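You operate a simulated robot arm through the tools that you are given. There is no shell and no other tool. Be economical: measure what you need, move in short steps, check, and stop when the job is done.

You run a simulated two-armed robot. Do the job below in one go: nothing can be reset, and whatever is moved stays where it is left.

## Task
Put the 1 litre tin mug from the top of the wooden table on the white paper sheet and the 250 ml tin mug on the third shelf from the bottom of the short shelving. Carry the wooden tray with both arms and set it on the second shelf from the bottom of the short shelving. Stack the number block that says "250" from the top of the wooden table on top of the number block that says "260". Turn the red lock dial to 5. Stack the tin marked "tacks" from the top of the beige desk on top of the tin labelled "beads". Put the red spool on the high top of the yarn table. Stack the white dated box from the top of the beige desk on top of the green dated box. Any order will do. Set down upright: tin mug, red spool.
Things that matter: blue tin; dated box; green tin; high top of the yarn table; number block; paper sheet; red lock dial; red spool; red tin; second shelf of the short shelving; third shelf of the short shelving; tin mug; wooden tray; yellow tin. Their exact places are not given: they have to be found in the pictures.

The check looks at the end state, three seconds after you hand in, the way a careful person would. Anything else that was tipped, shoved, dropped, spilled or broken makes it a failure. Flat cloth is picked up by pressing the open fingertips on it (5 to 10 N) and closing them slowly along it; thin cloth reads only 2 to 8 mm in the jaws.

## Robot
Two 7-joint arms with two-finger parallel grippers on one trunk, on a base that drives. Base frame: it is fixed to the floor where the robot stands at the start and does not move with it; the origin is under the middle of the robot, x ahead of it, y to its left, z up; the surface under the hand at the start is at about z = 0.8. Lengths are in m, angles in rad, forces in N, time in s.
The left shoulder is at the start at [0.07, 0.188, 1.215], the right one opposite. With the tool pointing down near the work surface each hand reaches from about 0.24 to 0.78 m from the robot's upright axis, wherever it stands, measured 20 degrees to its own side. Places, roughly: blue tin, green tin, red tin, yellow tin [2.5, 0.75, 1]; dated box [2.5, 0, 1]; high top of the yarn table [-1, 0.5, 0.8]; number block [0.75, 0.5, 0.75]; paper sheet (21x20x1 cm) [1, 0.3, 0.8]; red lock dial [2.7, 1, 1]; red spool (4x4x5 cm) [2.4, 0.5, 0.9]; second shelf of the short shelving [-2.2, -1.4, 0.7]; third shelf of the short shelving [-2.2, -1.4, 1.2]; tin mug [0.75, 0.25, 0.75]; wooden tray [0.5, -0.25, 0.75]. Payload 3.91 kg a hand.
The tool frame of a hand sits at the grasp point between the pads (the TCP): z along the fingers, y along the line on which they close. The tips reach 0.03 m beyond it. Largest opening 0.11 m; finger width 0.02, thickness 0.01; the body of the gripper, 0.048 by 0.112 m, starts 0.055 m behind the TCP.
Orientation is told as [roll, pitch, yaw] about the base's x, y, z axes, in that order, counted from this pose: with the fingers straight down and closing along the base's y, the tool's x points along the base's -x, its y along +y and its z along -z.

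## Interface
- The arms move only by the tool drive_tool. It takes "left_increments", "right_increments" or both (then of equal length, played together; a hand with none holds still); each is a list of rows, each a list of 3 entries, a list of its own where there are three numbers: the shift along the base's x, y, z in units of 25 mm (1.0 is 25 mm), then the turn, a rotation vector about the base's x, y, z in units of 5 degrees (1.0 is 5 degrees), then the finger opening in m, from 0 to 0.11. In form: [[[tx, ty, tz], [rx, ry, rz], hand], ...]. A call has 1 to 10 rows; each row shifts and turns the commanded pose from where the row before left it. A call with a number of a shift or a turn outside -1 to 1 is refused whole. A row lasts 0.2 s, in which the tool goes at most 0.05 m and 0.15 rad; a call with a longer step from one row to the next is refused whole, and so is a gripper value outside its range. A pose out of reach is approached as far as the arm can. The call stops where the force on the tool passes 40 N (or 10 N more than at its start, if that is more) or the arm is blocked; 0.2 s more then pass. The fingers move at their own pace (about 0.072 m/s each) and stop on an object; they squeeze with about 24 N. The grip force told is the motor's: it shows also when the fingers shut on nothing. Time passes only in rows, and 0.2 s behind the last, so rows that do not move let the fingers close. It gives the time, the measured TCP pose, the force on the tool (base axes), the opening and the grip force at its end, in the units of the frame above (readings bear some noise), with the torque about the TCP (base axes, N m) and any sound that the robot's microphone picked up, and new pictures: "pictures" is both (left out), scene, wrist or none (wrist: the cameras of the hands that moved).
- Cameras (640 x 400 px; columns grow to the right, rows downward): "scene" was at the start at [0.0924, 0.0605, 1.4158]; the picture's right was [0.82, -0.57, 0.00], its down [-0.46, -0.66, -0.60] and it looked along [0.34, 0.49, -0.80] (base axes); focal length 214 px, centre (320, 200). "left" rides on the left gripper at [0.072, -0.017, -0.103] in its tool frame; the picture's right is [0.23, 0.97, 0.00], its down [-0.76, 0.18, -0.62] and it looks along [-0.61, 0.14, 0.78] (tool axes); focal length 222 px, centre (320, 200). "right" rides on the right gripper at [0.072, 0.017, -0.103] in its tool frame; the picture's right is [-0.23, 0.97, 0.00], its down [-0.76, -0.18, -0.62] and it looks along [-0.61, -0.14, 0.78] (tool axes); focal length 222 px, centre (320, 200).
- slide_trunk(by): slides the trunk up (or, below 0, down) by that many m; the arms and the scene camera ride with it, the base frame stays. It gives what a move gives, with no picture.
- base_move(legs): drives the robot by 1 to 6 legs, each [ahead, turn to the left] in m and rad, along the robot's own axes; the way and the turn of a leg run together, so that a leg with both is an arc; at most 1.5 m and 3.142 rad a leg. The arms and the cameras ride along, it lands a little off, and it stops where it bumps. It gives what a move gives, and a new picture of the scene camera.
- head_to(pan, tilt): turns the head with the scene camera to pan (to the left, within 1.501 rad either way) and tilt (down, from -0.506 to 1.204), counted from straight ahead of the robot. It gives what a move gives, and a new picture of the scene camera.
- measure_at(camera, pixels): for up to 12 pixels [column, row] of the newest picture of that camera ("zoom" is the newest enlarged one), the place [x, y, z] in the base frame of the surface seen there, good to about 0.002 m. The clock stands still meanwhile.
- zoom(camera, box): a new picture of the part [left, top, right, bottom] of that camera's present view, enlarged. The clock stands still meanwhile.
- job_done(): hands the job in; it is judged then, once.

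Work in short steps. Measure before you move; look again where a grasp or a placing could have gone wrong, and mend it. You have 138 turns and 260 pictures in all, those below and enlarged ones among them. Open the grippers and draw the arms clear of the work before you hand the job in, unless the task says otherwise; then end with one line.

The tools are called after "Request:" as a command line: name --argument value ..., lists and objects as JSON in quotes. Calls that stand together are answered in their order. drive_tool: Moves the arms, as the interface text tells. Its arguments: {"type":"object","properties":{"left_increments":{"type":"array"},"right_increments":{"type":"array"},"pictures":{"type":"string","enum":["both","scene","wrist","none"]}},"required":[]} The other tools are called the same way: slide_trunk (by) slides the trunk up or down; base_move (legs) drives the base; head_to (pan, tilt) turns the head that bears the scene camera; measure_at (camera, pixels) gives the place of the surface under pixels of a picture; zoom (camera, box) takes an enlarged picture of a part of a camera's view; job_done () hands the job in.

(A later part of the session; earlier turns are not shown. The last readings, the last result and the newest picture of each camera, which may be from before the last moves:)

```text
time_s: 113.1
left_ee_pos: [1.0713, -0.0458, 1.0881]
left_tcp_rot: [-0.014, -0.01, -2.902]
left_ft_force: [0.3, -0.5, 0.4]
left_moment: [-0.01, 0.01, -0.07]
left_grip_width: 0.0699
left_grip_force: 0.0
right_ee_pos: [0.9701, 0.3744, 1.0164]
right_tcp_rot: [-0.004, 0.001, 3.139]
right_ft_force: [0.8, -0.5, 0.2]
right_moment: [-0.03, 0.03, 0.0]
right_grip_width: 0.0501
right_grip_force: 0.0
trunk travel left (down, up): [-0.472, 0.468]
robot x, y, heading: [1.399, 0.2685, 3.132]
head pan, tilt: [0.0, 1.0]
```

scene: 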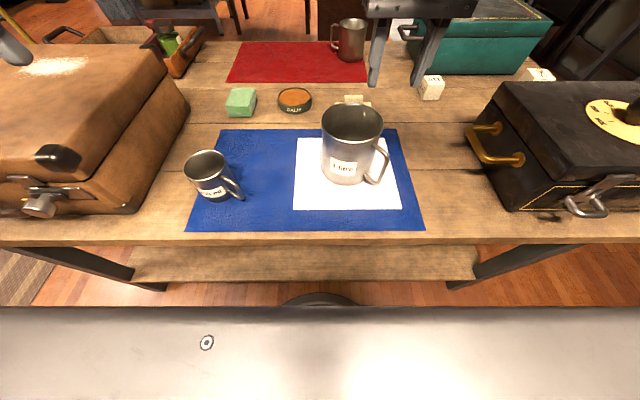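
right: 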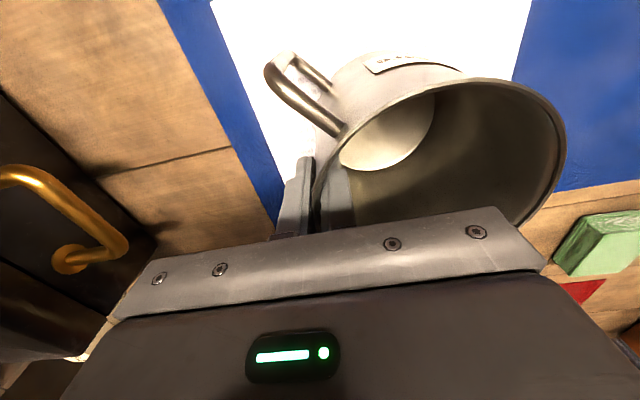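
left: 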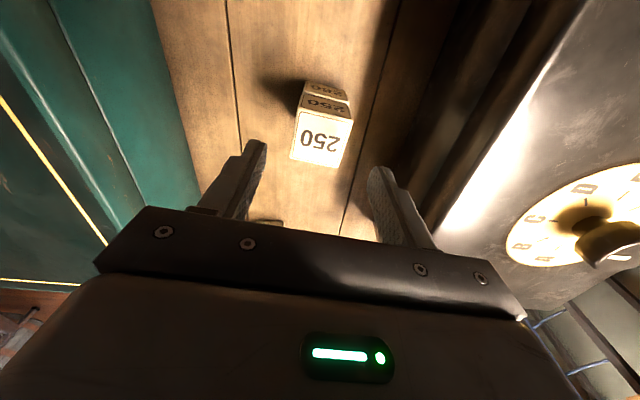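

Mug placed. Raise the trunk, back off, turn around to face the beige desk and look.

Request:
slide_trunk --by 0.3

Request:
base_move --legs '[[-0.2, 0], [0, 3.141]]'

Request:
head_to --pan 0.25 --tilt 0.6

Request:
head_to --pan -0.55 --tilt 0.6

```text
time_s: 116.1
left_ee_pos: [1.0698, -0.0457, 1.3878]
left_tcp_rot: [-0.014, -0.01, -2.902]
left_ft_force: [0.0, -0.4, 0.5]
left_moment: [-0.01, -0.02, 0.03]
left_grip_width: 0.0703
left_grip_force: 0.0
right_ee_pos: [0.969, 0.3743, 1.3158]
right_tcp_rot: [-0.005, -0.001, 3.137]
right_ft_force: [0.7, -1.1, -0.2]
right_moment: [0.03, 0.03, 0.02]
right_grip_width: 0.0501
right_grip_force: 0.1
trunk travel left (down, up): [-0.772, 0.168]
robot x, y, heading: [1.3965, 0.2692, 3.135]
head pan, tilt: [0.0, 1.0]
```

```text
time_s: 125.0
left_ee_pos: [1.9262, 0.5765, 1.3875]
left_tcp_rot: [-0.014, -0.012, 0.227]
left_ft_force: [0.4, 0.3, 0.0]
left_moment: [0.01, 0.02, -0.01]
left_grip_width: 0.0699
left_grip_force: 0.1
right_ee_pos: [2.0222, 0.1551, 1.3152]
right_tcp_rot: [-0.002, -0.002, -0.014]
right_ft_force: [0.3, 1.1, 0.0]
right_moment: [0.0, -0.03, 0.0]
right_grip_width: 0.0502
right_grip_force: 0.1
trunk travel left (down, up): [-0.772, 0.168]
robot x, y, heading: [1.597, 0.2648, -0.02]
head pan, tilt: [0.0, 1.0]
```

scene: 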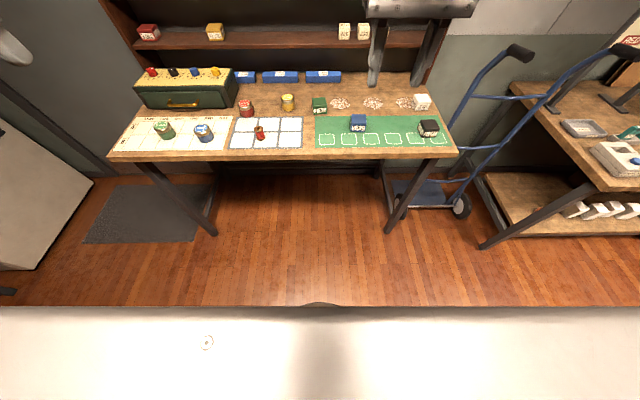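

```text
time_s: 125.9
left_ee_pos: [1.9255, 0.5754, 1.3877]
left_tcp_rot: [-0.012, -0.008, 0.228]
left_ft_force: [-0.5, -0.9, 0.6]
left_moment: [0.01, -0.02, -0.01]
left_grip_width: 0.07
left_grip_force: 0.1
right_ee_pos: [2.0215, 0.1561, 1.3166]
right_tcp_rot: [-0.004, -0.001, -0.014]
right_ft_force: [0.5, -0.3, -0.6]
right_moment: [0.03, 0.0, -0.01]
right_grip_width: 0.05
right_grip_force: 0.1
trunk travel left (down, up): [-0.772, 0.168]
robot x, y, heading: [1.5927, 0.2692, -0.016]
head pan, tilt: [0.25, 0.6]
```

scene: 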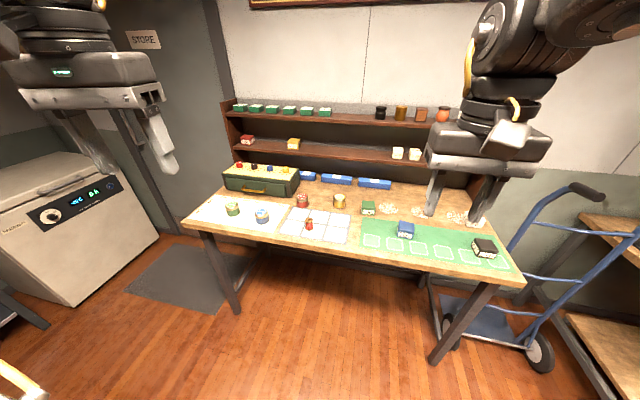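

```text
time_s: 127.0
left_ee_pos: [1.9256, 0.5753, 1.3872]
left_tcp_rot: [-0.015, -0.01, 0.228]
left_ft_force: [0.2, 0.5, -0.2]
left_moment: [-0.01, -0.04, 0.02]
left_grip_width: 0.0699
left_grip_force: 0.0
right_ee_pos: [2.0229, 0.1558, 1.3163]
right_tcp_rot: [-0.005, 0.001, -0.015]
right_ft_force: [0.1, 0.3, 0.2]
right_moment: [0.01, 0.0, -0.01]
right_grip_width: 0.0501
right_grip_force: 0.0
trunk travel left (down, up): [-0.772, 0.168]
robot x, y, heading: [1.5962, 0.2662, -0.014]
head pan, tilt: [-0.55, 0.6]
```

scene: 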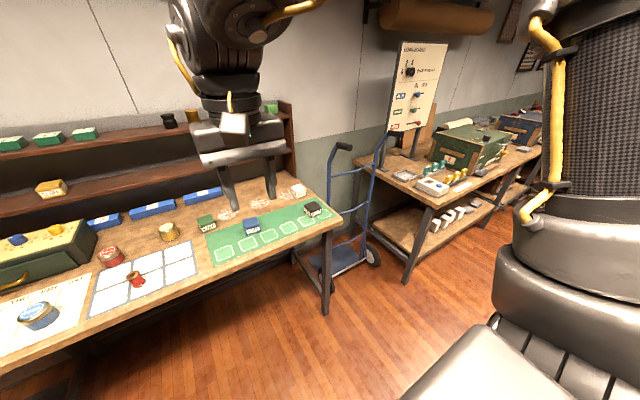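

Everything for the desk is here. I look straight at it and zoom to read the labels.

Request:
head_to --pan 0.2 --tilt 0.75

Request:
zoom --camera "scene" --box '[190, 120, 350, 220]'

Request:
zoom --camera "scene" --box '[330, 120, 530, 240]'

```text
time_s: 128.1
left_ee_pos: [1.9267, 0.5766, 1.3876]
left_tcp_rot: [-0.014, -0.01, 0.229]
left_ft_force: [-0.2, 0.1, -0.9]
left_moment: [0.03, -0.02, 0.02]
left_grip_width: 0.07
left_grip_force: 0.0
right_ee_pos: [2.0215, 0.1563, 1.3161]
right_tcp_rot: [-0.005, 0.0, -0.014]
right_ft_force: [1.0, 0.2, 0.4]
right_moment: [-0.02, -0.04, 0.0]
right_grip_width: 0.0499
right_grip_force: 0.1
trunk travel left (down, up): [-0.772, 0.168]
robot x, y, heading: [1.5941, 0.268, -0.014]
head pan, tilt: [0.201, 0.75]
```

scene: 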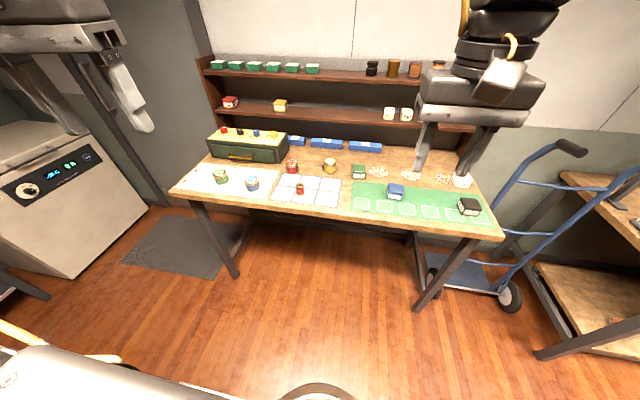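

```text
4.00 times, centred on (270, 170) of scene
```

zoom: 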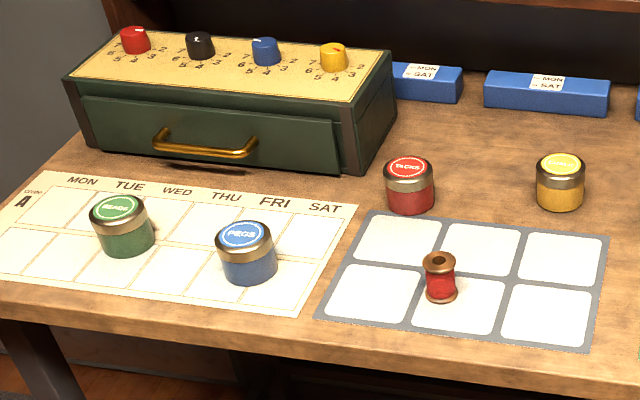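

```text
3.20 times, centred on (430, 180) of scene
```

zoom: 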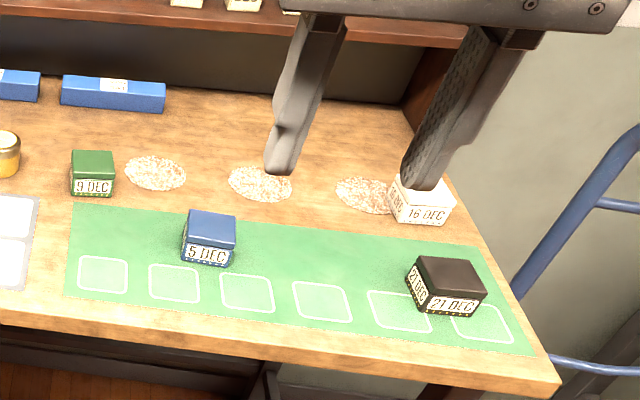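

Need to read lid labels: red (292,167), yellow (330,166), green (221,176). Zoom closer and measure.

Request:
zoom --camera "scene" --box '[280, 154, 344, 182]'

Request:
zoom --camera "scene" --box '[208, 160, 264, 195]'

Request:
measure_at --camera "scene" --pixels '[[292, 162], [330, 161], [221, 172], [252, 179], [300, 184], [223, 130], [358, 167], [397, 187], [463, 177], [469, 201], [300, 207], [500, 238]]'

```text
10.00 times, centred on (312, 168) of scene
```

zoom: 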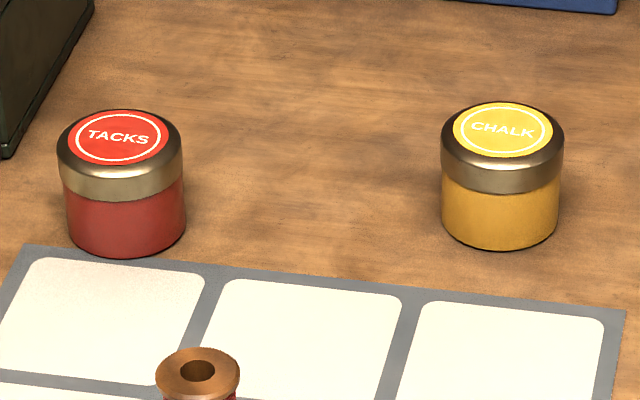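

```text
11.43 times, centred on (236, 178) of scene
```

zoom: 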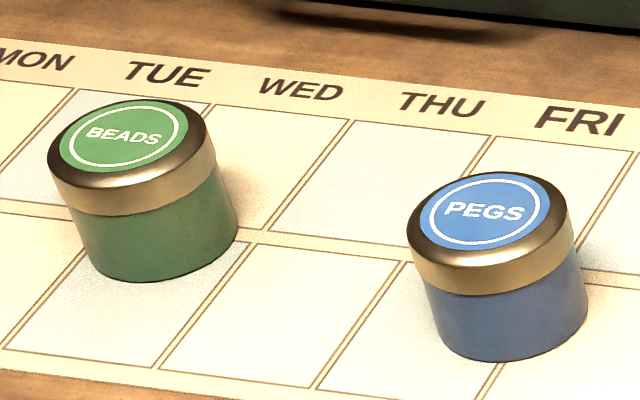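

```text
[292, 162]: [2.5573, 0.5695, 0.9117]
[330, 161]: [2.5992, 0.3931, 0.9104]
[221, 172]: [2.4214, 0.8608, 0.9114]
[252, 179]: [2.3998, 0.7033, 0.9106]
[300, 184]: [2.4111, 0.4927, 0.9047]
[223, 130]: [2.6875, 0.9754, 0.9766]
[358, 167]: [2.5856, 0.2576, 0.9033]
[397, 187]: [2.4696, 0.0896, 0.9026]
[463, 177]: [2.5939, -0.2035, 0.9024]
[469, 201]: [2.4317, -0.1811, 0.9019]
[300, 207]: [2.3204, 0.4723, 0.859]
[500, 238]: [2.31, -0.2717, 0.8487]
```

Tacks = red tin (2.557,0.57), beads = green tin (2.421,0.861), white box 16 DEC (2.594,-0.204), green box 9 DEC (2.586,0.258). I check the space under the desk for the base.

Request:
measure_at --camera "scene" --pixels '[[330, 222], [330, 232], [330, 240], [290, 228], [400, 236], [238, 272], [420, 305], [445, 280], [455, 270], [250, 222], [360, 260]]'

Request:
zoom --camera "scene" --box '[180, 190, 500, 330]'

Request:
zoom --camera "scene" --box '[205, 115, 285, 165]'

```text
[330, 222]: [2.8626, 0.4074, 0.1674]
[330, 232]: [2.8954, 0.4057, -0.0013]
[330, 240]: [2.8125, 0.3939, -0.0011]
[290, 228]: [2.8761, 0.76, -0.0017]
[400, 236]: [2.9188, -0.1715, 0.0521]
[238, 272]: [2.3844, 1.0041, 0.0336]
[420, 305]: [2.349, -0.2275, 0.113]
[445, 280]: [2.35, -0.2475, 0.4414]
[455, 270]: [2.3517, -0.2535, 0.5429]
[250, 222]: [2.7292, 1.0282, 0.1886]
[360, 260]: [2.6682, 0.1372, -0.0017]
```

```text
2.00 times, centred on (340, 260) of scene
```

zoom: 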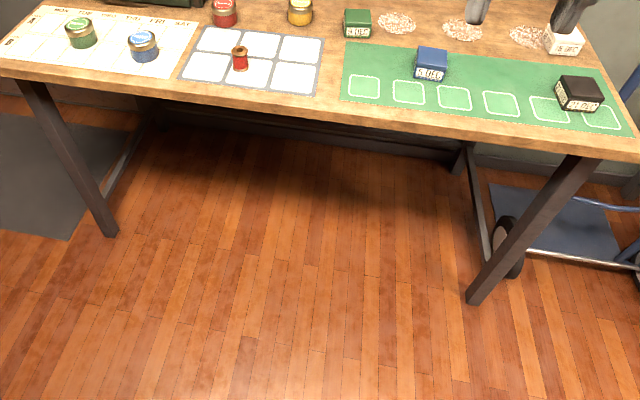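

```text
8.00 times, centred on (245, 140) of scene
```

zoom: 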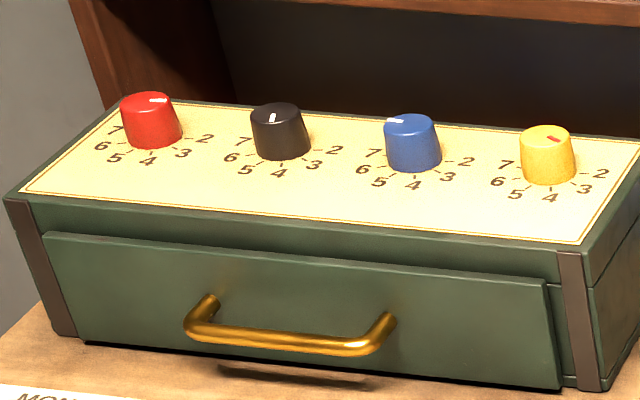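

Under the desk is free to x≈2.86 (legs at y≈1.0 and -0.25), so the base can move in. Drive to (2.08,0.45) facing the desk.

Request:
base_move --legs '[[0, 1.585], [0.19, 0], [0, -1.571], [0.48, 0]]'

Request:
head_to --pan 0.35 --tilt 1.0

```text
time_s: 139.8
left_ee_pos: [2.4018, 0.7592, 1.3888]
left_tcp_rot: [-0.013, -0.013, 0.23]
left_ft_force: [0.0, -0.6, -0.4]
left_moment: [-0.02, 0.0, -0.01]
left_grip_width: 0.07
left_grip_force: 0.1
right_ee_pos: [2.4996, 0.3378, 1.3161]
right_tcp_rot: [-0.005, -0.001, -0.011]
right_ft_force: [0.1, 0.5, 0.3]
right_moment: [-0.04, -0.02, -0.01]
right_grip_width: 0.0501
right_grip_force: 0.1
trunk travel left (down, up): [-0.772, 0.168]
robot x, y, heading: [2.0711, 0.4488, -0.011]
head pan, tilt: [0.201, 0.75]
```

scene: 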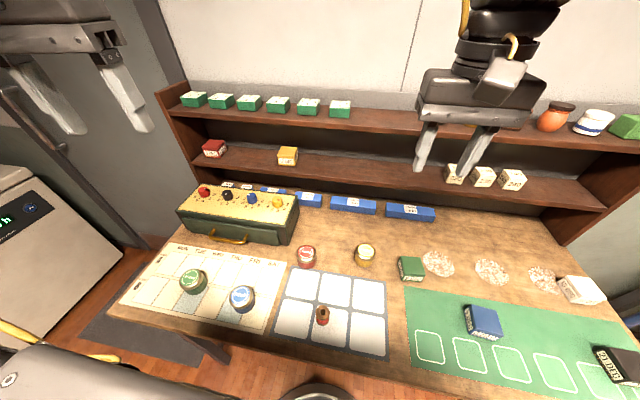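

```text
time_s: 140.6
left_ee_pos: [2.4042, 0.7594, 1.388]
left_tcp_rot: [-0.014, -0.009, 0.23]
left_ft_force: [-0.4, 0.2, -0.3]
left_moment: [0.01, -0.02, -0.02]
left_grip_width: 0.07
left_grip_force: 0.0
right_ee_pos: [2.501, 0.3381, 1.3178]
right_tcp_rot: [-0.004, 0.0, -0.013]
right_ft_force: [0.3, -0.2, 0.0]
right_moment: [-0.01, 0.0, 0.02]
right_grip_width: 0.0502
right_grip_force: 0.0
trunk travel left (down, up): [-0.772, 0.168]
robot x, y, heading: [2.0776, 0.449, -0.012]
head pan, tilt: [0.351, 1.0]
```

scene: 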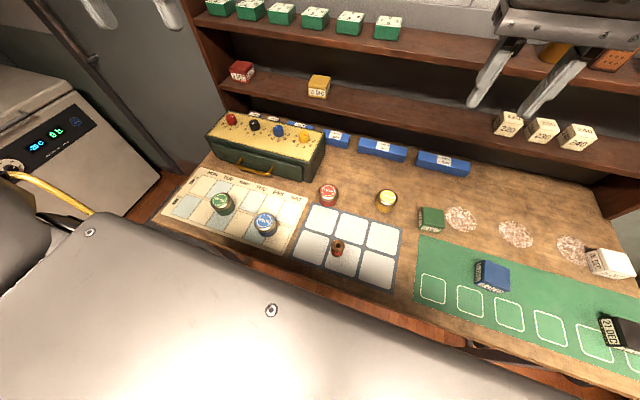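

Measure lids and spool: red tin (327,189), green (222,199), spool (338,244), boxes, and shelf front.

Request:
zoom --camera "scene" --box '[200, 170, 420, 290]'

Request:
measure_at --camera "scene" --pixels '[[328, 188], [320, 190], [337, 190], [222, 198], [212, 201], [232, 199], [337, 242], [315, 110], [430, 214], [231, 119], [380, 30]]'

```text
2.91 times, centred on (310, 230) of scene
```

zoom: 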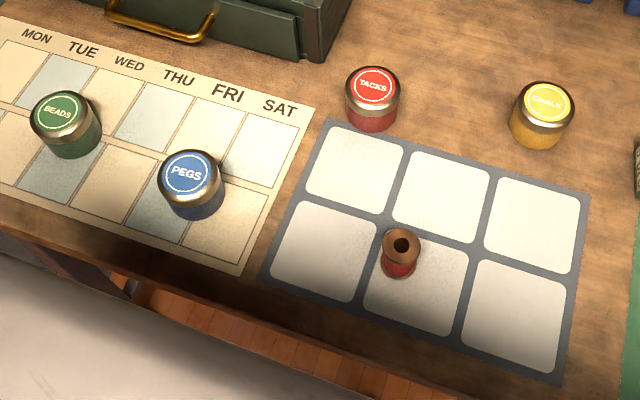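

```text
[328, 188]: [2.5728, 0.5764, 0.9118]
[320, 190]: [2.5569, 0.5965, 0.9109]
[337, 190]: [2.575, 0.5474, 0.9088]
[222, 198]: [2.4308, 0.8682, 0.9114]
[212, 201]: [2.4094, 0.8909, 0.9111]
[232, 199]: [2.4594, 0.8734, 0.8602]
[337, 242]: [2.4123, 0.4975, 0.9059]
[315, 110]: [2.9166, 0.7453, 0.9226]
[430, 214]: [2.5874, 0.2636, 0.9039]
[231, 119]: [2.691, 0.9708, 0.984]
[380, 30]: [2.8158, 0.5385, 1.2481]
```

Request:
measure_at --camera "zoom" --pixels '[[349, 84], [397, 88], [374, 68], [371, 102], [373, 84], [34, 117], [92, 106], [58, 92], [63, 136], [59, 112], [400, 232], [400, 262]]'

```text
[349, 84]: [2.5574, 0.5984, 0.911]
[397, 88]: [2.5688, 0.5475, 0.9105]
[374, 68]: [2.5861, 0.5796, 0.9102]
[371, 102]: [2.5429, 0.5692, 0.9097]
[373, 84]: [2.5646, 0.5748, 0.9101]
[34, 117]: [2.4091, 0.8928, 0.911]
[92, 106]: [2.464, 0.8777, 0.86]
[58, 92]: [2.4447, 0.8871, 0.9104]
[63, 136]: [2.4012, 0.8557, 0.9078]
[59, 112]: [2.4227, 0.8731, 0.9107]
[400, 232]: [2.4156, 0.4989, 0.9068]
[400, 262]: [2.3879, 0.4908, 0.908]
```

Red tin centre (2.563,0.573), green tin centre (2.423,0.8715), tops 0.911, desk 0.857. Lower the trunk, move the right hand away and the left hand over the red tin.

Request:
slide_trunk --by -0.22

Request:
drive_tool --left_increments '[[[0.8, -0.9, 0], [0, 0, -0.3], 0.085], [[0.8, -0.9, 0], [0, 0, -0.3], 0.085], [[0.8, -0.9, -0.3], [0, 0, -0.3], 0.085], [[0.8, -0.9, -0.5], [0, 0, -0.3], 0.085], [[0.8, -0.9, -0.5], [0, 0, -0.3], 0.085], [[0.8, -0.9, -0.5], [0, 0, -0.3], 0.085], [[0.8, -0.9, -0.5], [0, 0, 0], 0.085], [[0.8, -1, -0.5], [0, 0, 0], 0.085], [[0, 0, -0.5], [0, 0, 0], 0.085]]' --right_increments '[[[-0.8, -0.5, 0], [0, 0, 0], 0.08], [[-0.8, -0.5, 0], [0, 0, 0], 0.08], [[-0.8, -0.5, 0], [0, 0, 0], 0.08], [[-0.8, -0.5, 0], [0, 0, 0], 0.08], [[-0.8, -0.5, 0], [0, 0, 0], 0.08], [[0, -0.5, 0], [0, 0, 0], 0.08], [[0, 0, 0], [0, 0, 0], 0.08], [[0, 0, 0], [0, 0, 0], 0.08], [[0, 0, 0], [0, 0, 0], 0.08]]' --pictures "both"

```text
time_s: 142.9
left_ee_pos: [2.4045, 0.7565, 1.1683]
left_tcp_rot: [-0.014, -0.01, 0.23]
left_ft_force: [-0.7, 0.3, 0.6]
left_moment: [0.01, -0.03, -0.02]
left_grip_width: 0.07
left_grip_force: 0.1
right_ee_pos: [2.5012, 0.3381, 1.0964]
right_tcp_rot: [-0.005, 0.001, -0.012]
right_ft_force: [0.0, 0.4, 0.3]
right_moment: [0.01, 0.01, 0.0]
right_grip_width: 0.05
right_grip_force: 0.0
trunk travel left (down, up): [-0.552, 0.388]
robot x, y, heading: [2.0755, 0.4499, -0.017]
head pan, tilt: [0.351, 1.0]
```

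```text
time_s: 144.9
left_ee_pos: [2.4992, 0.68, 1.0655]
left_tcp_rot: [-0.015, -0.012, 0.073]
left_ft_force: [-0.6, 0.8, 0.6]
left_moment: [-0.02, 0.0, -0.02]
left_grip_width: 0.0852
left_grip_force: 0.0
left hand out of reach, approached as far as the arm can: row 1, 2, 3, 4, 5, 6, 7, 8, 9
right_ee_pos: [2.4001, 0.2639, 1.0959]
right_tcp_rot: [-0.005, 0.001, -0.014]
right_ft_force: [-0.3, -0.1, -0.3]
right_moment: [0.01, 0.01, 0.03]
right_grip_width: 0.0798
right_grip_force: 0.0
trunk travel left (down, up): [-0.552, 0.388]
robot x, y, heading: [2.0758, 0.4465, -0.015]
head pan, tilt: [0.351, 1.0]
```

scene: 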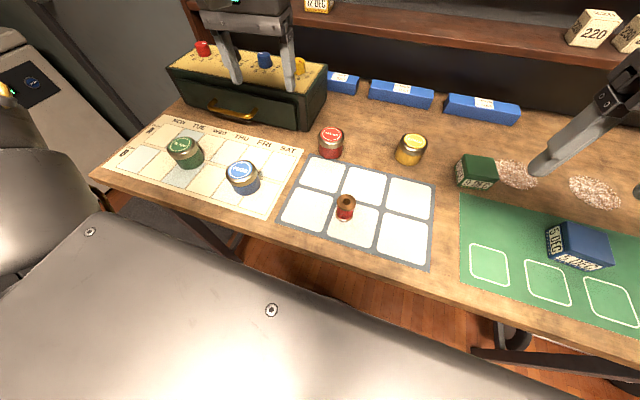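
right: 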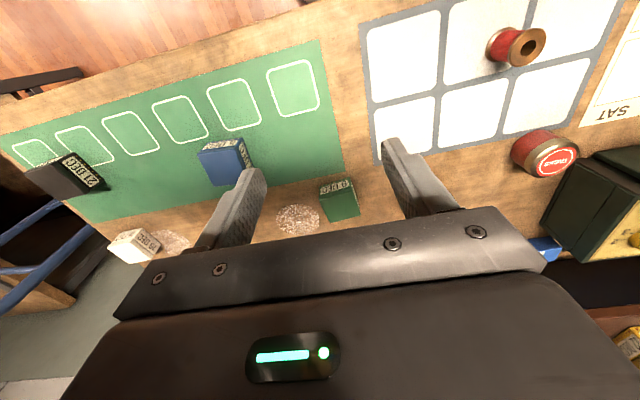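
left: 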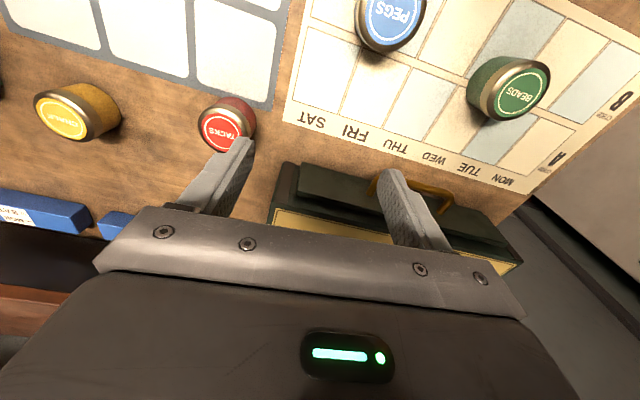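

The left arm reaches further only when the hand is well below the shoulder. I raise the trunk 6 cm, bring the hand back and down to z≈0.97, and then extend to the tin.

Request:
slide_trunk --by 0.08

Request:
drive_tool --left_increments '[[[-0.6, 0, -1], [0, 0, 0], 0.085], [[-0.4, -0.3, -1], [0, 0, 0], 0.085], [[0, -0.6, -1], [0, 0, 0], 0.085], [[0, -0.8, -1], [0, 0, 0], 0.085], [[0, -1, -1], [0, 0, 0], 0.085], [[0.5, -1, -0.8], [0, 0, 0], 0.085], [[1, -0.6, 0], [0, 0, 0], 0.085], [[1, 0, 0], [0, 0, 0], 0.085], [[1, 0, 0], [0, 0, 0], 0.085]]' --pictures "wrist"

```text
time_s: 146.1
left_ee_pos: [2.498, 0.6811, 1.1448]
left_tcp_rot: [-0.014, -0.009, 0.074]
left_ft_force: [0.3, -0.9, 0.0]
left_moment: [-0.01, 0.02, -0.01]
left_grip_width: 0.0851
left_grip_force: 0.0
right_ee_pos: [2.4017, 0.2633, 1.175]
right_tcp_rot: [-0.006, 0.0, -0.012]
right_ft_force: [-0.5, -0.1, -0.2]
right_moment: [0.0, -0.01, -0.01]
right_grip_width: 0.0799
right_grip_force: 0.0
trunk travel left (down, up): [-0.632, 0.308]
robot x, y, heading: [2.073, 0.4479, -0.011]
head pan, tilt: [0.351, 1.0]
```

```text
time_s: 148.1
left_ee_pos: [2.5708, 0.7023, 1.0847]
left_tcp_rot: [-0.017, -0.012, 0.073]
left_ft_force: [0.9, -0.1, 0.2]
left_moment: [0.03, -0.02, 0.01]
left_grip_width: 0.0852
left_grip_force: 0.0
left hand out of reach, approached as far as the arm can: row 1, 2, 3, 4, 5, 6, 7, 8, 9
right_ee_pos: [2.402, 0.2632, 1.1753]
right_tcp_rot: [-0.006, 0.0, -0.013]
right_ft_force: [1.1, -0.1, -0.3]
right_moment: [0.0, 0.02, -0.01]
right_grip_width: 0.0799
right_grip_force: 0.0
trunk travel left (down, up): [-0.632, 0.308]
robot x, y, heading: [2.0739, 0.4474, -0.012]
head pan, tilt: [0.351, 1.0]
```

left: 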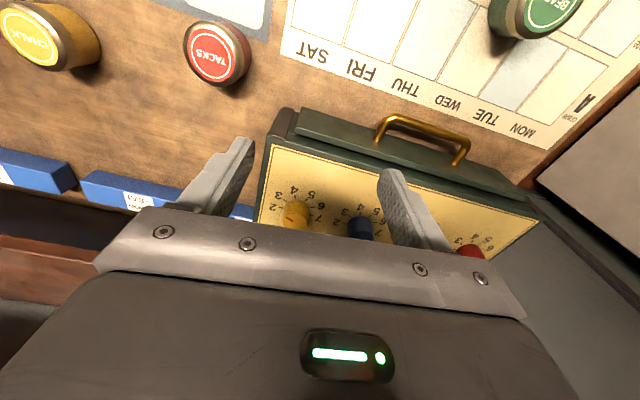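

The pattern of limits suggests that the wrist's yaw range is the stop: hand bearing minus tool yaw must stay positive. The tin is round, so I yaw the left tool by -30° and move inward.

Request:
drive_tool --left_increments '[[[-0.2, 0, 0], [0, 0, -1], 0.085], [[-0.2, 0, 0], [0, 0, -1], 0.085], [[0, 0, 0], [0, 0, -1], 0.085], [[0, -0.5, 0], [0, 0, -1], 0.085], [[0, -0.8, 0], [0, 0, -1], 0.085], [[0, -0.9, 0], [0, 0, -1], 0.085], [[0, -0.9, 0], [0, 0, -1], 0.085], [[0, -1, 0], [0, 0, -1], 0.085], [[0, -1, 0], [0, 0, 0], 0.085]]' --pictures "wrist"

```text
time_s: 150.1
left_ee_pos: [2.5194, 0.6727, 1.1105]
left_tcp_rot: [-0.016, -0.015, -0.625]
left_ft_force: [0.7, 0.5, 0.8]
left_moment: [-0.02, 0.03, 0.0]
left_grip_width: 0.0847
left_grip_force: 0.0
left hand out of reach, approached as far as the arm can: row 5, 6, 7, 8, 9
right_ee_pos: [2.4021, 0.2649, 1.1763]
right_tcp_rot: [-0.003, -0.001, -0.012]
right_ft_force: [-0.1, 0.3, -0.4]
right_moment: [0.01, 0.04, -0.01]
right_grip_width: 0.08
right_grip_force: 0.1
trunk travel left (down, up): [-0.632, 0.308]
robot x, y, heading: [2.0783, 0.4515, -0.011]
head pan, tilt: [0.351, 1.0]
```

left: 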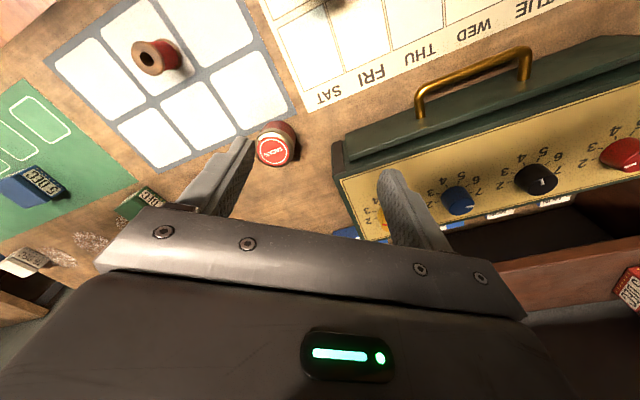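

Not the yaw. I'll try a different approach route: retract toward the body, go low, then inward, and only then extend forward.

Request:
drive_tool --left_increments '[[[-1, 0.5, 0], [0, 0, 1], 0.085], [[-1, 0.5, 0], [0, 0, 1], 0.085], [[-1, 0.5, -0.5], [0, 0, 1], 0.085], [[-1, 0, -1], [0, 0, 1], 0.085], [[-1, 0, -1], [0, 0, 1], 0.085], [[-0.5, 0, -1], [0, 0, 1], 0.085], [[0, -0.8, -1], [0, 0, 0], 0.085], [[0, -1, -1], [0, 0, 0], 0.085], [[0, -1, 0], [0, 0, 0], 0.085], [[0, -1, 0], [0, 0, 0], 0.085]]' --pictures "scene"

```text
time_s: 152.3
left_ee_pos: [2.425, 0.7487, 0.9873]
left_tcp_rot: [-0.015, -0.014, -0.103]
left_ft_force: [0.7, -0.4, -0.3]
left_moment: [0.02, 0.02, -0.02]
left_grip_width: 0.0849
left_grip_force: 0.1
left hand out of reach, approached as far as the arm can: row 5, 6, 7, 8, 9, 10
right_ee_pos: [2.4006, 0.2638, 1.176]
right_tcp_rot: [-0.004, 0.001, -0.012]
right_ft_force: [-0.6, 0.4, 0.0]
right_moment: [-0.02, 0.01, -0.03]
right_grip_width: 0.08
right_grip_force: 0.1
trunk travel left (down, up): [-0.632, 0.308]
robot x, y, heading: [2.074, 0.45, -0.011]
head pan, tilt: [0.351, 1.0]
```

scene: 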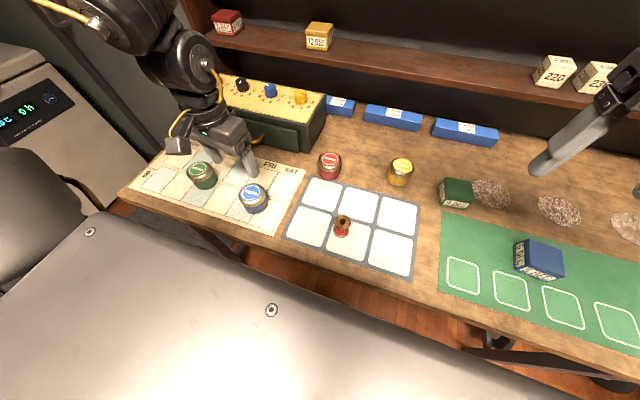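

The left arm works only well to the left of its shoulder (lateral ≥0.3). So I use base rotation: turning right by 0.55 puts the red tin in the left arm's sweet spot.

Request:
base_move --legs '[[0, -0.55]]'

Request:
drive_tool --left_increments '[[[0.4, 0.5, 0], [0, 0, 0], 0.085], [[0.4, 0.5, 0], [0, 0, 0], 0.085], [[0.4, 0.5, 0], [0, 0, 0], 0.085], [[0, 0, 0], [0, 0, 0], 0.085]]' --pictures "wrist"

```text
time_s: 154.2
left_ee_pos: [2.5312, 0.5199, 0.9879]
left_tcp_rot: [-0.016, -0.011, -0.654]
left_ft_force: [0.2, -0.6, 0.8]
left_moment: [0.04, 0.0, -0.03]
left_grip_width: 0.0852
left_grip_force: 0.1
right_ee_pos: [2.2552, 0.1199, 1.1753]
right_tcp_rot: [-0.005, 0.001, -0.564]
right_ft_force: [0.5, -0.7, -0.1]
right_moment: [0.0, 0.01, 0.03]
right_grip_width: 0.0798
right_grip_force: 0.1
trunk travel left (down, up): [-0.632, 0.308]
robot x, y, heading: [2.0763, 0.452, -0.568]
head pan, tilt: [0.351, 1.0]
```

scene: 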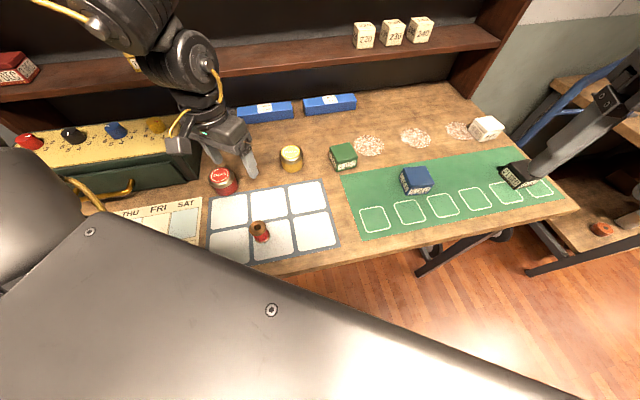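

```text
time_s: 155.2
left_ee_pos: [2.5608, 0.5583, 0.9872]
left_tcp_rot: [-0.016, -0.013, -0.655]
left_ft_force: [0.0, 0.0, -0.4]
left_moment: [0.0, 0.0, 0.05]
left_grip_width: 0.0851
left_grip_force: 0.1
right_ee_pos: [2.2558, 0.1202, 1.1759]
right_tcp_rot: [-0.002, 0.001, -0.563]
right_ft_force: [-0.1, -0.6, 0.2]
right_moment: [-0.02, -0.03, 0.03]
right_grip_width: 0.0801
right_grip_force: 0.0
trunk travel left (down, up): [-0.632, 0.308]
robot x, y, heading: [2.0721, 0.4513, -0.565]
head pan, tilt: [0.351, 1.0]
```

left: 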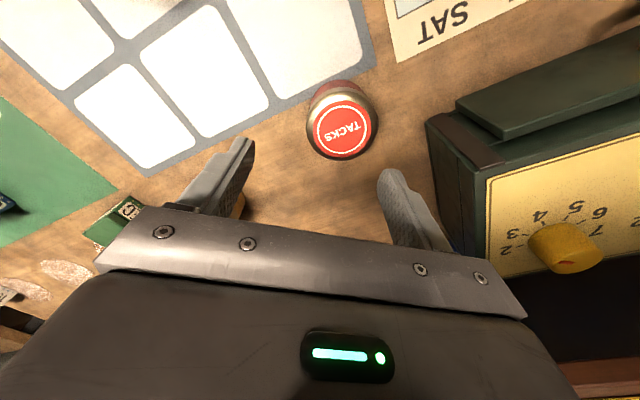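

Works. I verify the lid centre from the wrist camera (342,130) and the edges.

Request:
measure_at --camera "left" --pixels '[[342, 130], [315, 130], [371, 130], [344, 156], [342, 104]]'

```text
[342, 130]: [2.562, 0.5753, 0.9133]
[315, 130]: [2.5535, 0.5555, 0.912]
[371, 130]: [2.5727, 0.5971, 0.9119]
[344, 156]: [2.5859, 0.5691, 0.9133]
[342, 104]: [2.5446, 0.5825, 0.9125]
```

Request:
drive_tool --left_increments '[[[0.1, 0.7, 0], [0, 0, 0], 0.085], [[0, 0, -1], [0, 0, 0], 0.085], [[0, 0, -1], [0, 0, 0], 0.085], [[0, 0, -1], [0, 0, 0], 0.085], [[0, 0, -0.7], [0, 0, 0], 0.085], [[0, 0, 0], [0, 0, 0], 0.085]]' --pictures "wrist"

```text
time_s: 156.6
left_ee_pos: [2.5612, 0.5755, 0.8944]
left_tcp_rot: [-0.014, -0.012, -0.656]
left_ft_force: [0.8, -0.4, 0.0]
left_moment: [0.01, -0.02, 0.01]
left_grip_width: 0.085
left_grip_force: 0.0
right_ee_pos: [2.2556, 0.1196, 1.1759]
right_tcp_rot: [-0.003, -0.001, -0.564]
right_ft_force: [0.2, 0.4, -0.5]
right_moment: [-0.03, 0.0, 0.03]
right_grip_width: 0.08
right_grip_force: 0.1
trunk travel left (down, up): [-0.632, 0.308]
robot x, y, heading: [2.0773, 0.448, -0.567]
head pan, tilt: [0.351, 1.0]
```

left: 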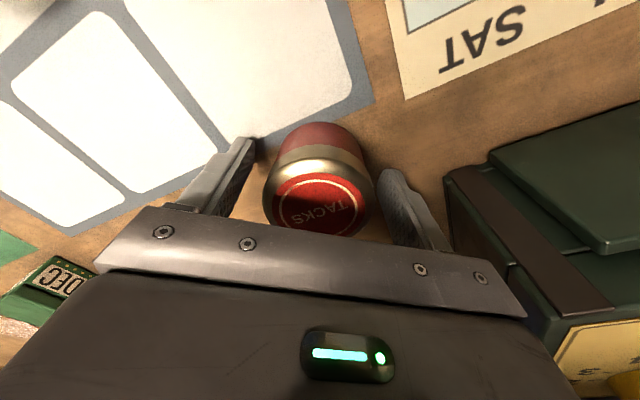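

Tin sits between the fingers. Close and lift.

Request:
drive_tool --left_increments '[[[0, 0, 0], [0, 0, 0], 0.06], [[0, 0, 0], [0, 0, 0], 0.04], [[0, 0, 0], [0, 0, 0], 0.04], [[0, 0, 1], [0, 0, 0], 0.04], [[0, 0, 1], [0, 0, 0], 0.04], [[0, 0, 1], [0, 0, 0], 0.04], [[0, 0, 1], [0, 0, 0], 0.04], [[0, 0, 1], [0, 0, 0], 0.04]]' --pictures "none"

Request:
base_move --legs '[[0, 0.72]]'

```text
time_s: 158.4
left_ee_pos: [2.5636, 0.576, 1.0212]
left_tcp_rot: [-0.017, -0.012, -0.656]
left_ft_force: [0.1, -0.2, -0.9]
left_moment: [0.02, -0.01, 0.0]
left_grip_width: 0.0591
left_grip_force: 23.8
right_ee_pos: [2.2547, 0.1201, 1.176]
right_tcp_rot: [-0.003, -0.002, -0.563]
right_ft_force: [0.6, -0.3, -1.1]
right_moment: [-0.01, 0.0, -0.05]
right_grip_width: 0.0798
right_grip_force: 0.0
trunk travel left (down, up): [-0.632, 0.308]
robot x, y, heading: [2.0743, 0.4479, -0.562]
head pan, tilt: [0.351, 1.0]
```

```text
time_s: 160.8
left_ee_pos: [2.3573, 0.8672, 1.0204]
left_tcp_rot: [-0.016, -0.012, 0.069]
left_ft_force: [-0.5, -0.4, -1.7]
left_moment: [0.02, -0.02, -0.03]
left_grip_width: 0.059
left_grip_force: 24.5
right_ee_pos: [2.4267, 0.3224, 1.1764]
right_tcp_rot: [-0.005, -0.001, 0.16]
right_ft_force: [0.5, 0.3, 0.2]
right_moment: [-0.01, 0.02, -0.01]
right_grip_width: 0.0802
right_grip_force: 0.0
trunk travel left (down, up): [-0.632, 0.308]
robot x, y, heading: [2.0758, 0.4503, 0.156]
head pan, tilt: [0.351, 1.0]
```

scene: 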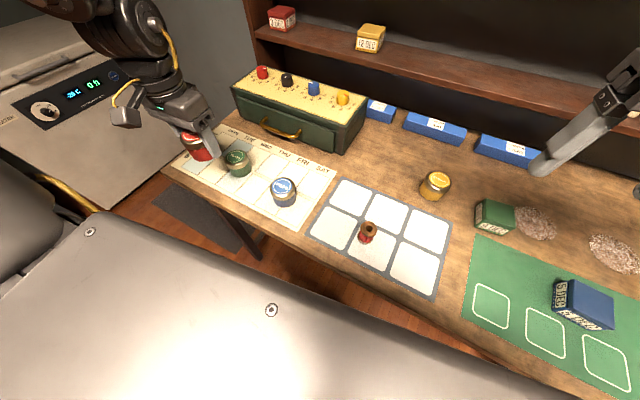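

Tin held. Move over the green tin at z≈0.975 and check alignment.

Request:
drive_tool --left_increments '[[[0.9, 0.1, 0], [0, 0, 0], 0.04], [[0.9, 0.1, 0], [0, 0, 0], 0.04], [[0.8, 0, -0.4], [0, 0, 0], 0.04], [[0, 0, -0.6], [0, 0, 0], 0.04], [[0, 0, -0.6], [0, 0, 0], 0.04], [[0, 0, 0], [0, 0, 0], 0.04]]' --pictures "both"

Request:
zoom --camera "scene" --box '[180, 90, 300, 210]'

```text
time_s: 162.2
left_ee_pos: [2.4227, 0.8721, 0.9789]
left_tcp_rot: [-0.016, -0.012, 0.068]
left_ft_force: [-0.6, 0.1, -1.4]
left_moment: [0.03, 0.03, 0.03]
left_grip_width: 0.0593
left_grip_force: 24.8
right_ee_pos: [2.4277, 0.3209, 1.1763]
right_tcp_rot: [-0.004, 0.001, 0.161]
right_ft_force: [0.0, 0.4, -0.4]
right_moment: [-0.02, 0.0, 0.02]
right_grip_width: 0.0802
right_grip_force: 0.0
trunk travel left (down, up): [-0.632, 0.308]
robot x, y, heading: [2.0725, 0.4482, 0.161]
head pan, tilt: [0.351, 1.0]
```

scene: 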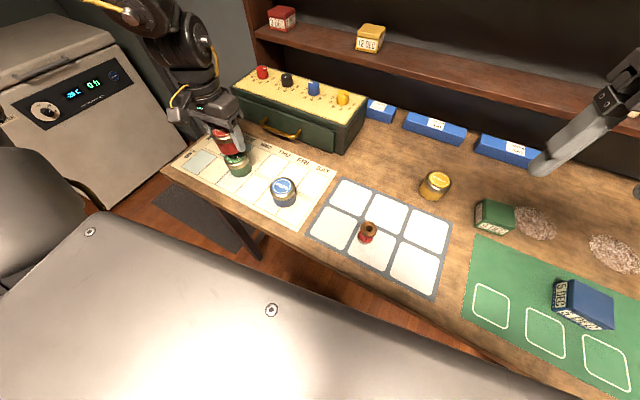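
left: 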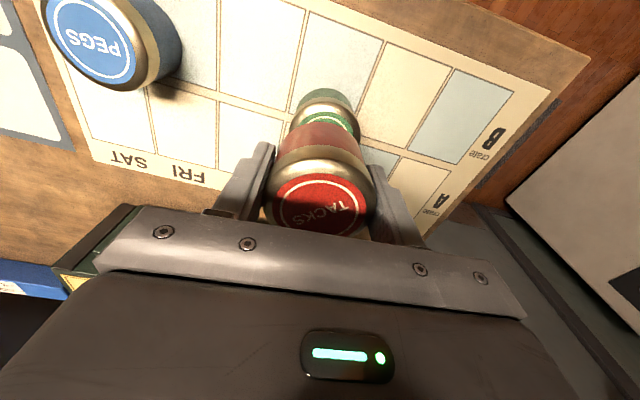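

```text
3.33 times, centred on (240, 150) of scene
```

zoom: 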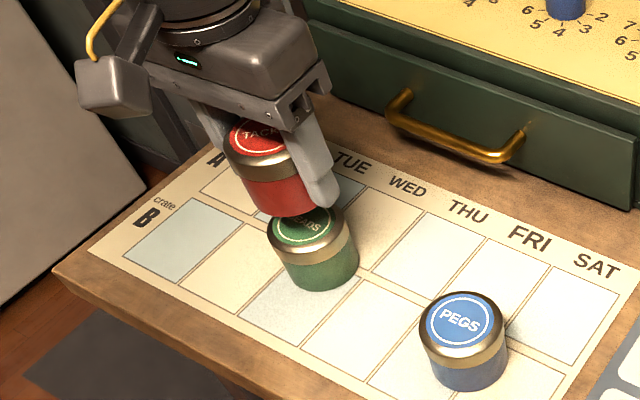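

Request:
measure_at --camera "left" --pixels '[[328, 95], [295, 125], [358, 125], [326, 110], [325, 133], [318, 168], [273, 185], [372, 180], [320, 200], [322, 122]]'

```text
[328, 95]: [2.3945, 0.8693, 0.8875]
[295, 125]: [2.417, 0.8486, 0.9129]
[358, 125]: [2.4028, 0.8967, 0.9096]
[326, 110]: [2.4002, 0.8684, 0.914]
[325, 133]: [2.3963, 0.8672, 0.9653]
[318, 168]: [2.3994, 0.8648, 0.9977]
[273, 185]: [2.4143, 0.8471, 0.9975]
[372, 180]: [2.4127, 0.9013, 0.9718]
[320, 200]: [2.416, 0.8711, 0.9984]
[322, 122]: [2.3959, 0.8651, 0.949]
```

Alignment within about 2 mm. Descend ~30 mm until contact.

Request:
drive_tool --left_increments '[[[0, 0, -0.6], [0, 0, 0], 0.04], [[0, 0, -0.4], [0, 0, 0], 0.04], [[0, 0, -0.15], [0, 0, 0], 0.04], [[0, 0, 0], [0, 0, 0], 0.04]]' --pictures "none"

```text
time_s: 163.2
left_ee_pos: [2.4231, 0.8723, 0.9507]
left_tcp_rot: [-0.017, -0.013, 0.067]
left_ft_force: [-0.5, 0.2, -1.2]
left_moment: [0.01, -0.01, -0.04]
left_grip_width: 0.0589
left_grip_force: 24.1
right_ee_pos: [2.428, 0.3224, 1.1749]
right_tcp_rot: [-0.006, 0.0, 0.159]
right_ft_force: [-0.2, -0.6, -0.7]
right_moment: [0.01, 0.0, 0.0]
right_grip_width: 0.08
right_grip_force: 0.0
trunk travel left (down, up): [-0.632, 0.308]
robot x, y, heading: [2.0754, 0.448, 0.154]
head pan, tilt: [0.351, 1.0]
```

Request:
drive_tool --left_increments '[[[0, 0, -0.08], [0, 0, 0], 0.04], [[0, 0, -0.08], [0, 0, 0], 0.04], [[0, 0, 0], [0, 0, 0], 0.04]]' --pictures "wrist"

```text
time_s: 163.9
left_ee_pos: [2.4227, 0.8724, 0.9471]
left_tcp_rot: [-0.017, -0.012, 0.065]
left_ft_force: [0.2, -0.3, -1.1]
left_moment: [-0.01, -0.01, 0.01]
left_grip_width: 0.0595
left_grip_force: 23.6
right_ee_pos: [2.4272, 0.321, 1.1766]
right_tcp_rot: [-0.005, 0.0, 0.159]
right_ft_force: [-0.2, -0.5, -0.4]
right_moment: [0.01, -0.01, 0.02]
right_grip_width: 0.08
right_grip_force: 0.1
trunk travel left (down, up): [-0.632, 0.308]
robot x, y, heading: [2.0777, 0.4494, 0.154]
head pan, tilt: [0.351, 1.0]
```

left: 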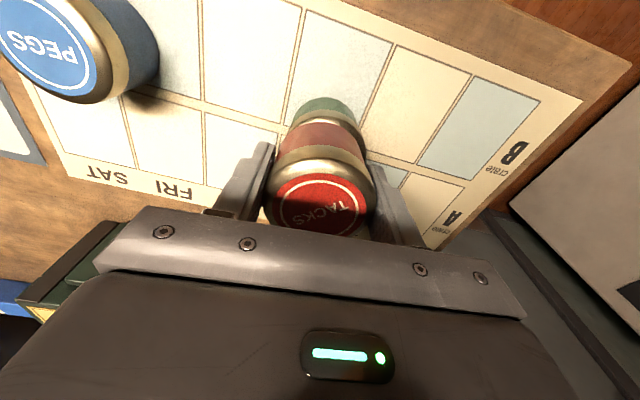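

No contact yet; a few more mm down.

Request:
drive_tool --left_increments '[[[0, 0, -0.08], [0, 0, 0], 0.04], [[0, 0, -0.08], [0, 0, 0], 0.04], [[0, 0, 0], [0, 0, 0], 0.04]]' --pictures "none"

```text
time_s: 164.8
left_ee_pos: [2.4228, 0.8719, 0.9446]
left_tcp_rot: [-0.014, -0.016, 0.067]
left_ft_force: [0.9, 4.2, 23.0]
left_moment: [0.64, -0.05, -0.04]
left_grip_width: 0.0595
left_grip_force: 24.0
right_ee_pos: [2.4263, 0.3198, 1.1751]
right_tcp_rot: [-0.003, -0.002, 0.159]
right_ft_force: [0.5, -0.6, 0.5]
right_moment: [0.04, -0.02, 0.01]
right_grip_width: 0.08
right_grip_force: 0.1
trunk travel left (down, up): [-0.632, 0.308]
robot x, y, heading: [2.075, 0.4452, 0.157]
head pan, tilt: [0.351, 1.0]
```

Contact. Ease up 1 mm, open gently, lift.

Request:
drive_tool --left_increments '[[[0, 0, 0.07], [0, 0, 0], 0.04], [[0, 0, 0], [0, 0, 0], 0.062], [[0, 0, 0], [0, 0, 0], 0.07], [[0, 0, 0], [0, 0, 0], 0.08], [[0, 0, 0.5], [0, 0, 0], 0.085], [[0, 0, 1], [0, 0, 0], 0.085], [[0, 0, 1], [0, 0, 0], 0.085], [[0, 0, 1], [0, 0, 0], 0.085]]' --pictures "both"

```text
time_s: 166.6
left_ee_pos: [2.4224, 0.8711, 1.0326]
left_tcp_rot: [-0.016, -0.013, 0.068]
left_ft_force: [-0.6, 0.4, -0.6]
left_moment: [0.0, -0.02, 0.04]
left_grip_width: 0.0849
left_grip_force: 0.1
right_ee_pos: [2.4272, 0.3211, 1.1768]
right_tcp_rot: [-0.004, -0.001, 0.158]
right_ft_force: [-0.8, 0.0, 0.0]
right_moment: [0.03, -0.01, 0.02]
right_grip_width: 0.0801
right_grip_force: 0.1
trunk travel left (down, up): [-0.632, 0.308]
robot x, y, heading: [2.0749, 0.4476, 0.158]
head pan, tilt: [0.351, 1.0]
```

scene: 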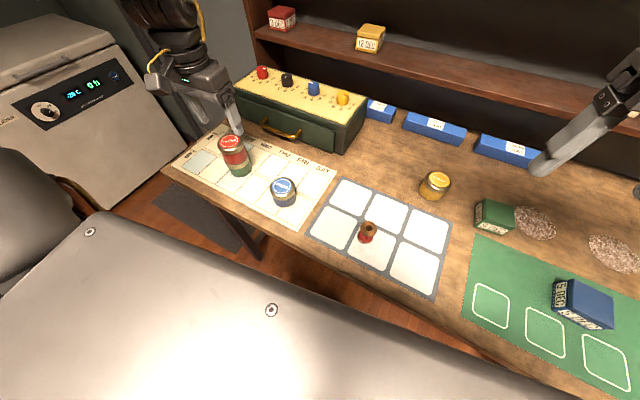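
left: 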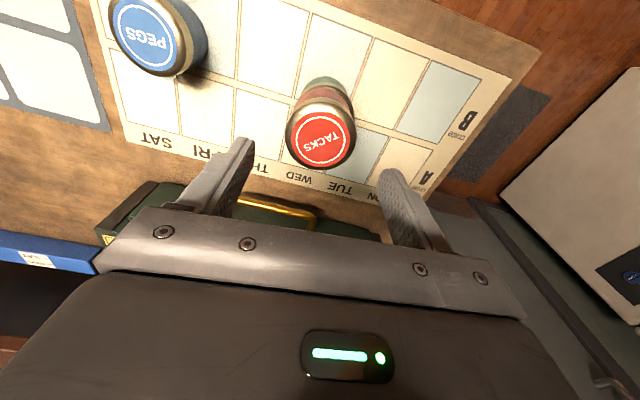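

Tins stacked. Next the red dial: zoom on it and measure knob and shelf clearance.

Request:
zoom --camera "scene" --box '[240, 50, 320, 110]'

Request:
measure_at --camera "scene" --pixels '[[262, 69], [262, 76], [286, 75], [320, 40], [320, 48], [300, 30], [260, 40], [236, 92], [350, 115]]'

```text
6.67 times, centred on (280, 80) of scene
```

zoom: 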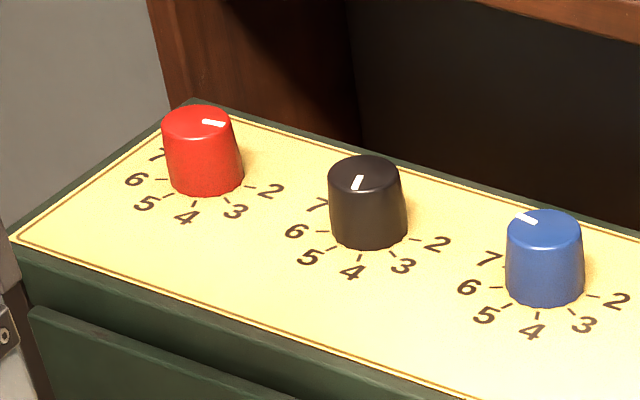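

```text
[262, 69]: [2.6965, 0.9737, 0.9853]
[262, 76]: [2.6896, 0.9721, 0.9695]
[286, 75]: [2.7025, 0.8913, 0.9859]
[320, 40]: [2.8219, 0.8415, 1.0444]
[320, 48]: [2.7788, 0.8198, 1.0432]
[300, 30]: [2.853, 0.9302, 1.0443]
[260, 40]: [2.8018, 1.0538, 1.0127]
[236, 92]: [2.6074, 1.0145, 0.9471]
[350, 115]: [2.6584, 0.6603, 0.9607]
```

The dial must be viewed from above. Raise the trunk and drive to (2.085,0.82), heading -0.5, so that the dial is in the left arm's sweet spot.

Request:
slide_trunk --by 0.12

Request:
base_move --legs '[[-0.25, 0], [0, 1.414], [0.41, 0], [0, -1.571], [0.257, 0], [0, -0.5]]'

```text
time_s: 168.1
left_ee_pos: [2.4225, 0.8735, 1.1525]
left_tcp_rot: [-0.016, -0.011, 0.067]
left_ft_force: [0.5, -0.8, 0.4]
left_moment: [-0.02, -0.01, 0.0]
left_grip_width: 0.085
left_grip_force: 0.1
right_ee_pos: [2.4276, 0.3224, 1.2968]
right_tcp_rot: [-0.006, 0.0, 0.159]
right_ft_force: [-0.3, -0.2, -0.2]
right_moment: [0.0, 0.02, -0.02]
right_grip_width: 0.08
right_grip_force: 0.1
trunk travel left (down, up): [-0.752, 0.188]
robot x, y, heading: [2.073, 0.449, 0.152]
head pan, tilt: [0.351, 1.0]
```

```text
time_s: 182.2
left_ee_pos: [2.6202, 0.9506, 1.1512]
left_tcp_rot: [-0.016, -0.013, -0.577]
left_ft_force: [-0.5, 0.6, -0.3]
left_moment: [0.0, 0.0, -0.01]
left_grip_width: 0.085
left_grip_force: 0.1
right_ee_pos: [2.293, 0.5076, 1.2969]
right_tcp_rot: [-0.004, 0.0, -0.484]
right_ft_force: [-0.4, 0.0, 0.0]
right_moment: [0.0, -0.03, 0.02]
right_grip_width: 0.08
right_grip_force: 0.0
trunk travel left (down, up): [-0.752, 0.188]
robot x, y, heading: [2.0889, 0.8202, -0.486]
head pan, tilt: [0.351, 1.0]
```

scene: 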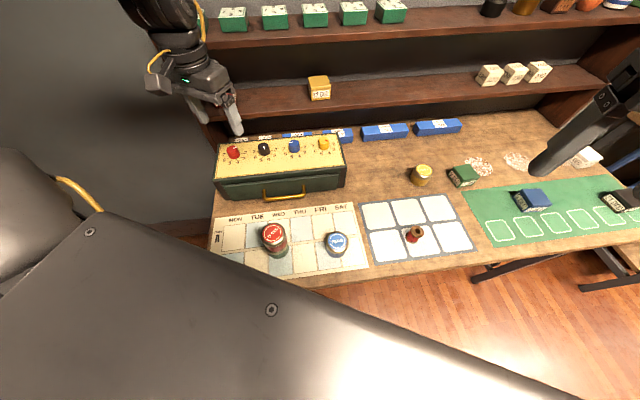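

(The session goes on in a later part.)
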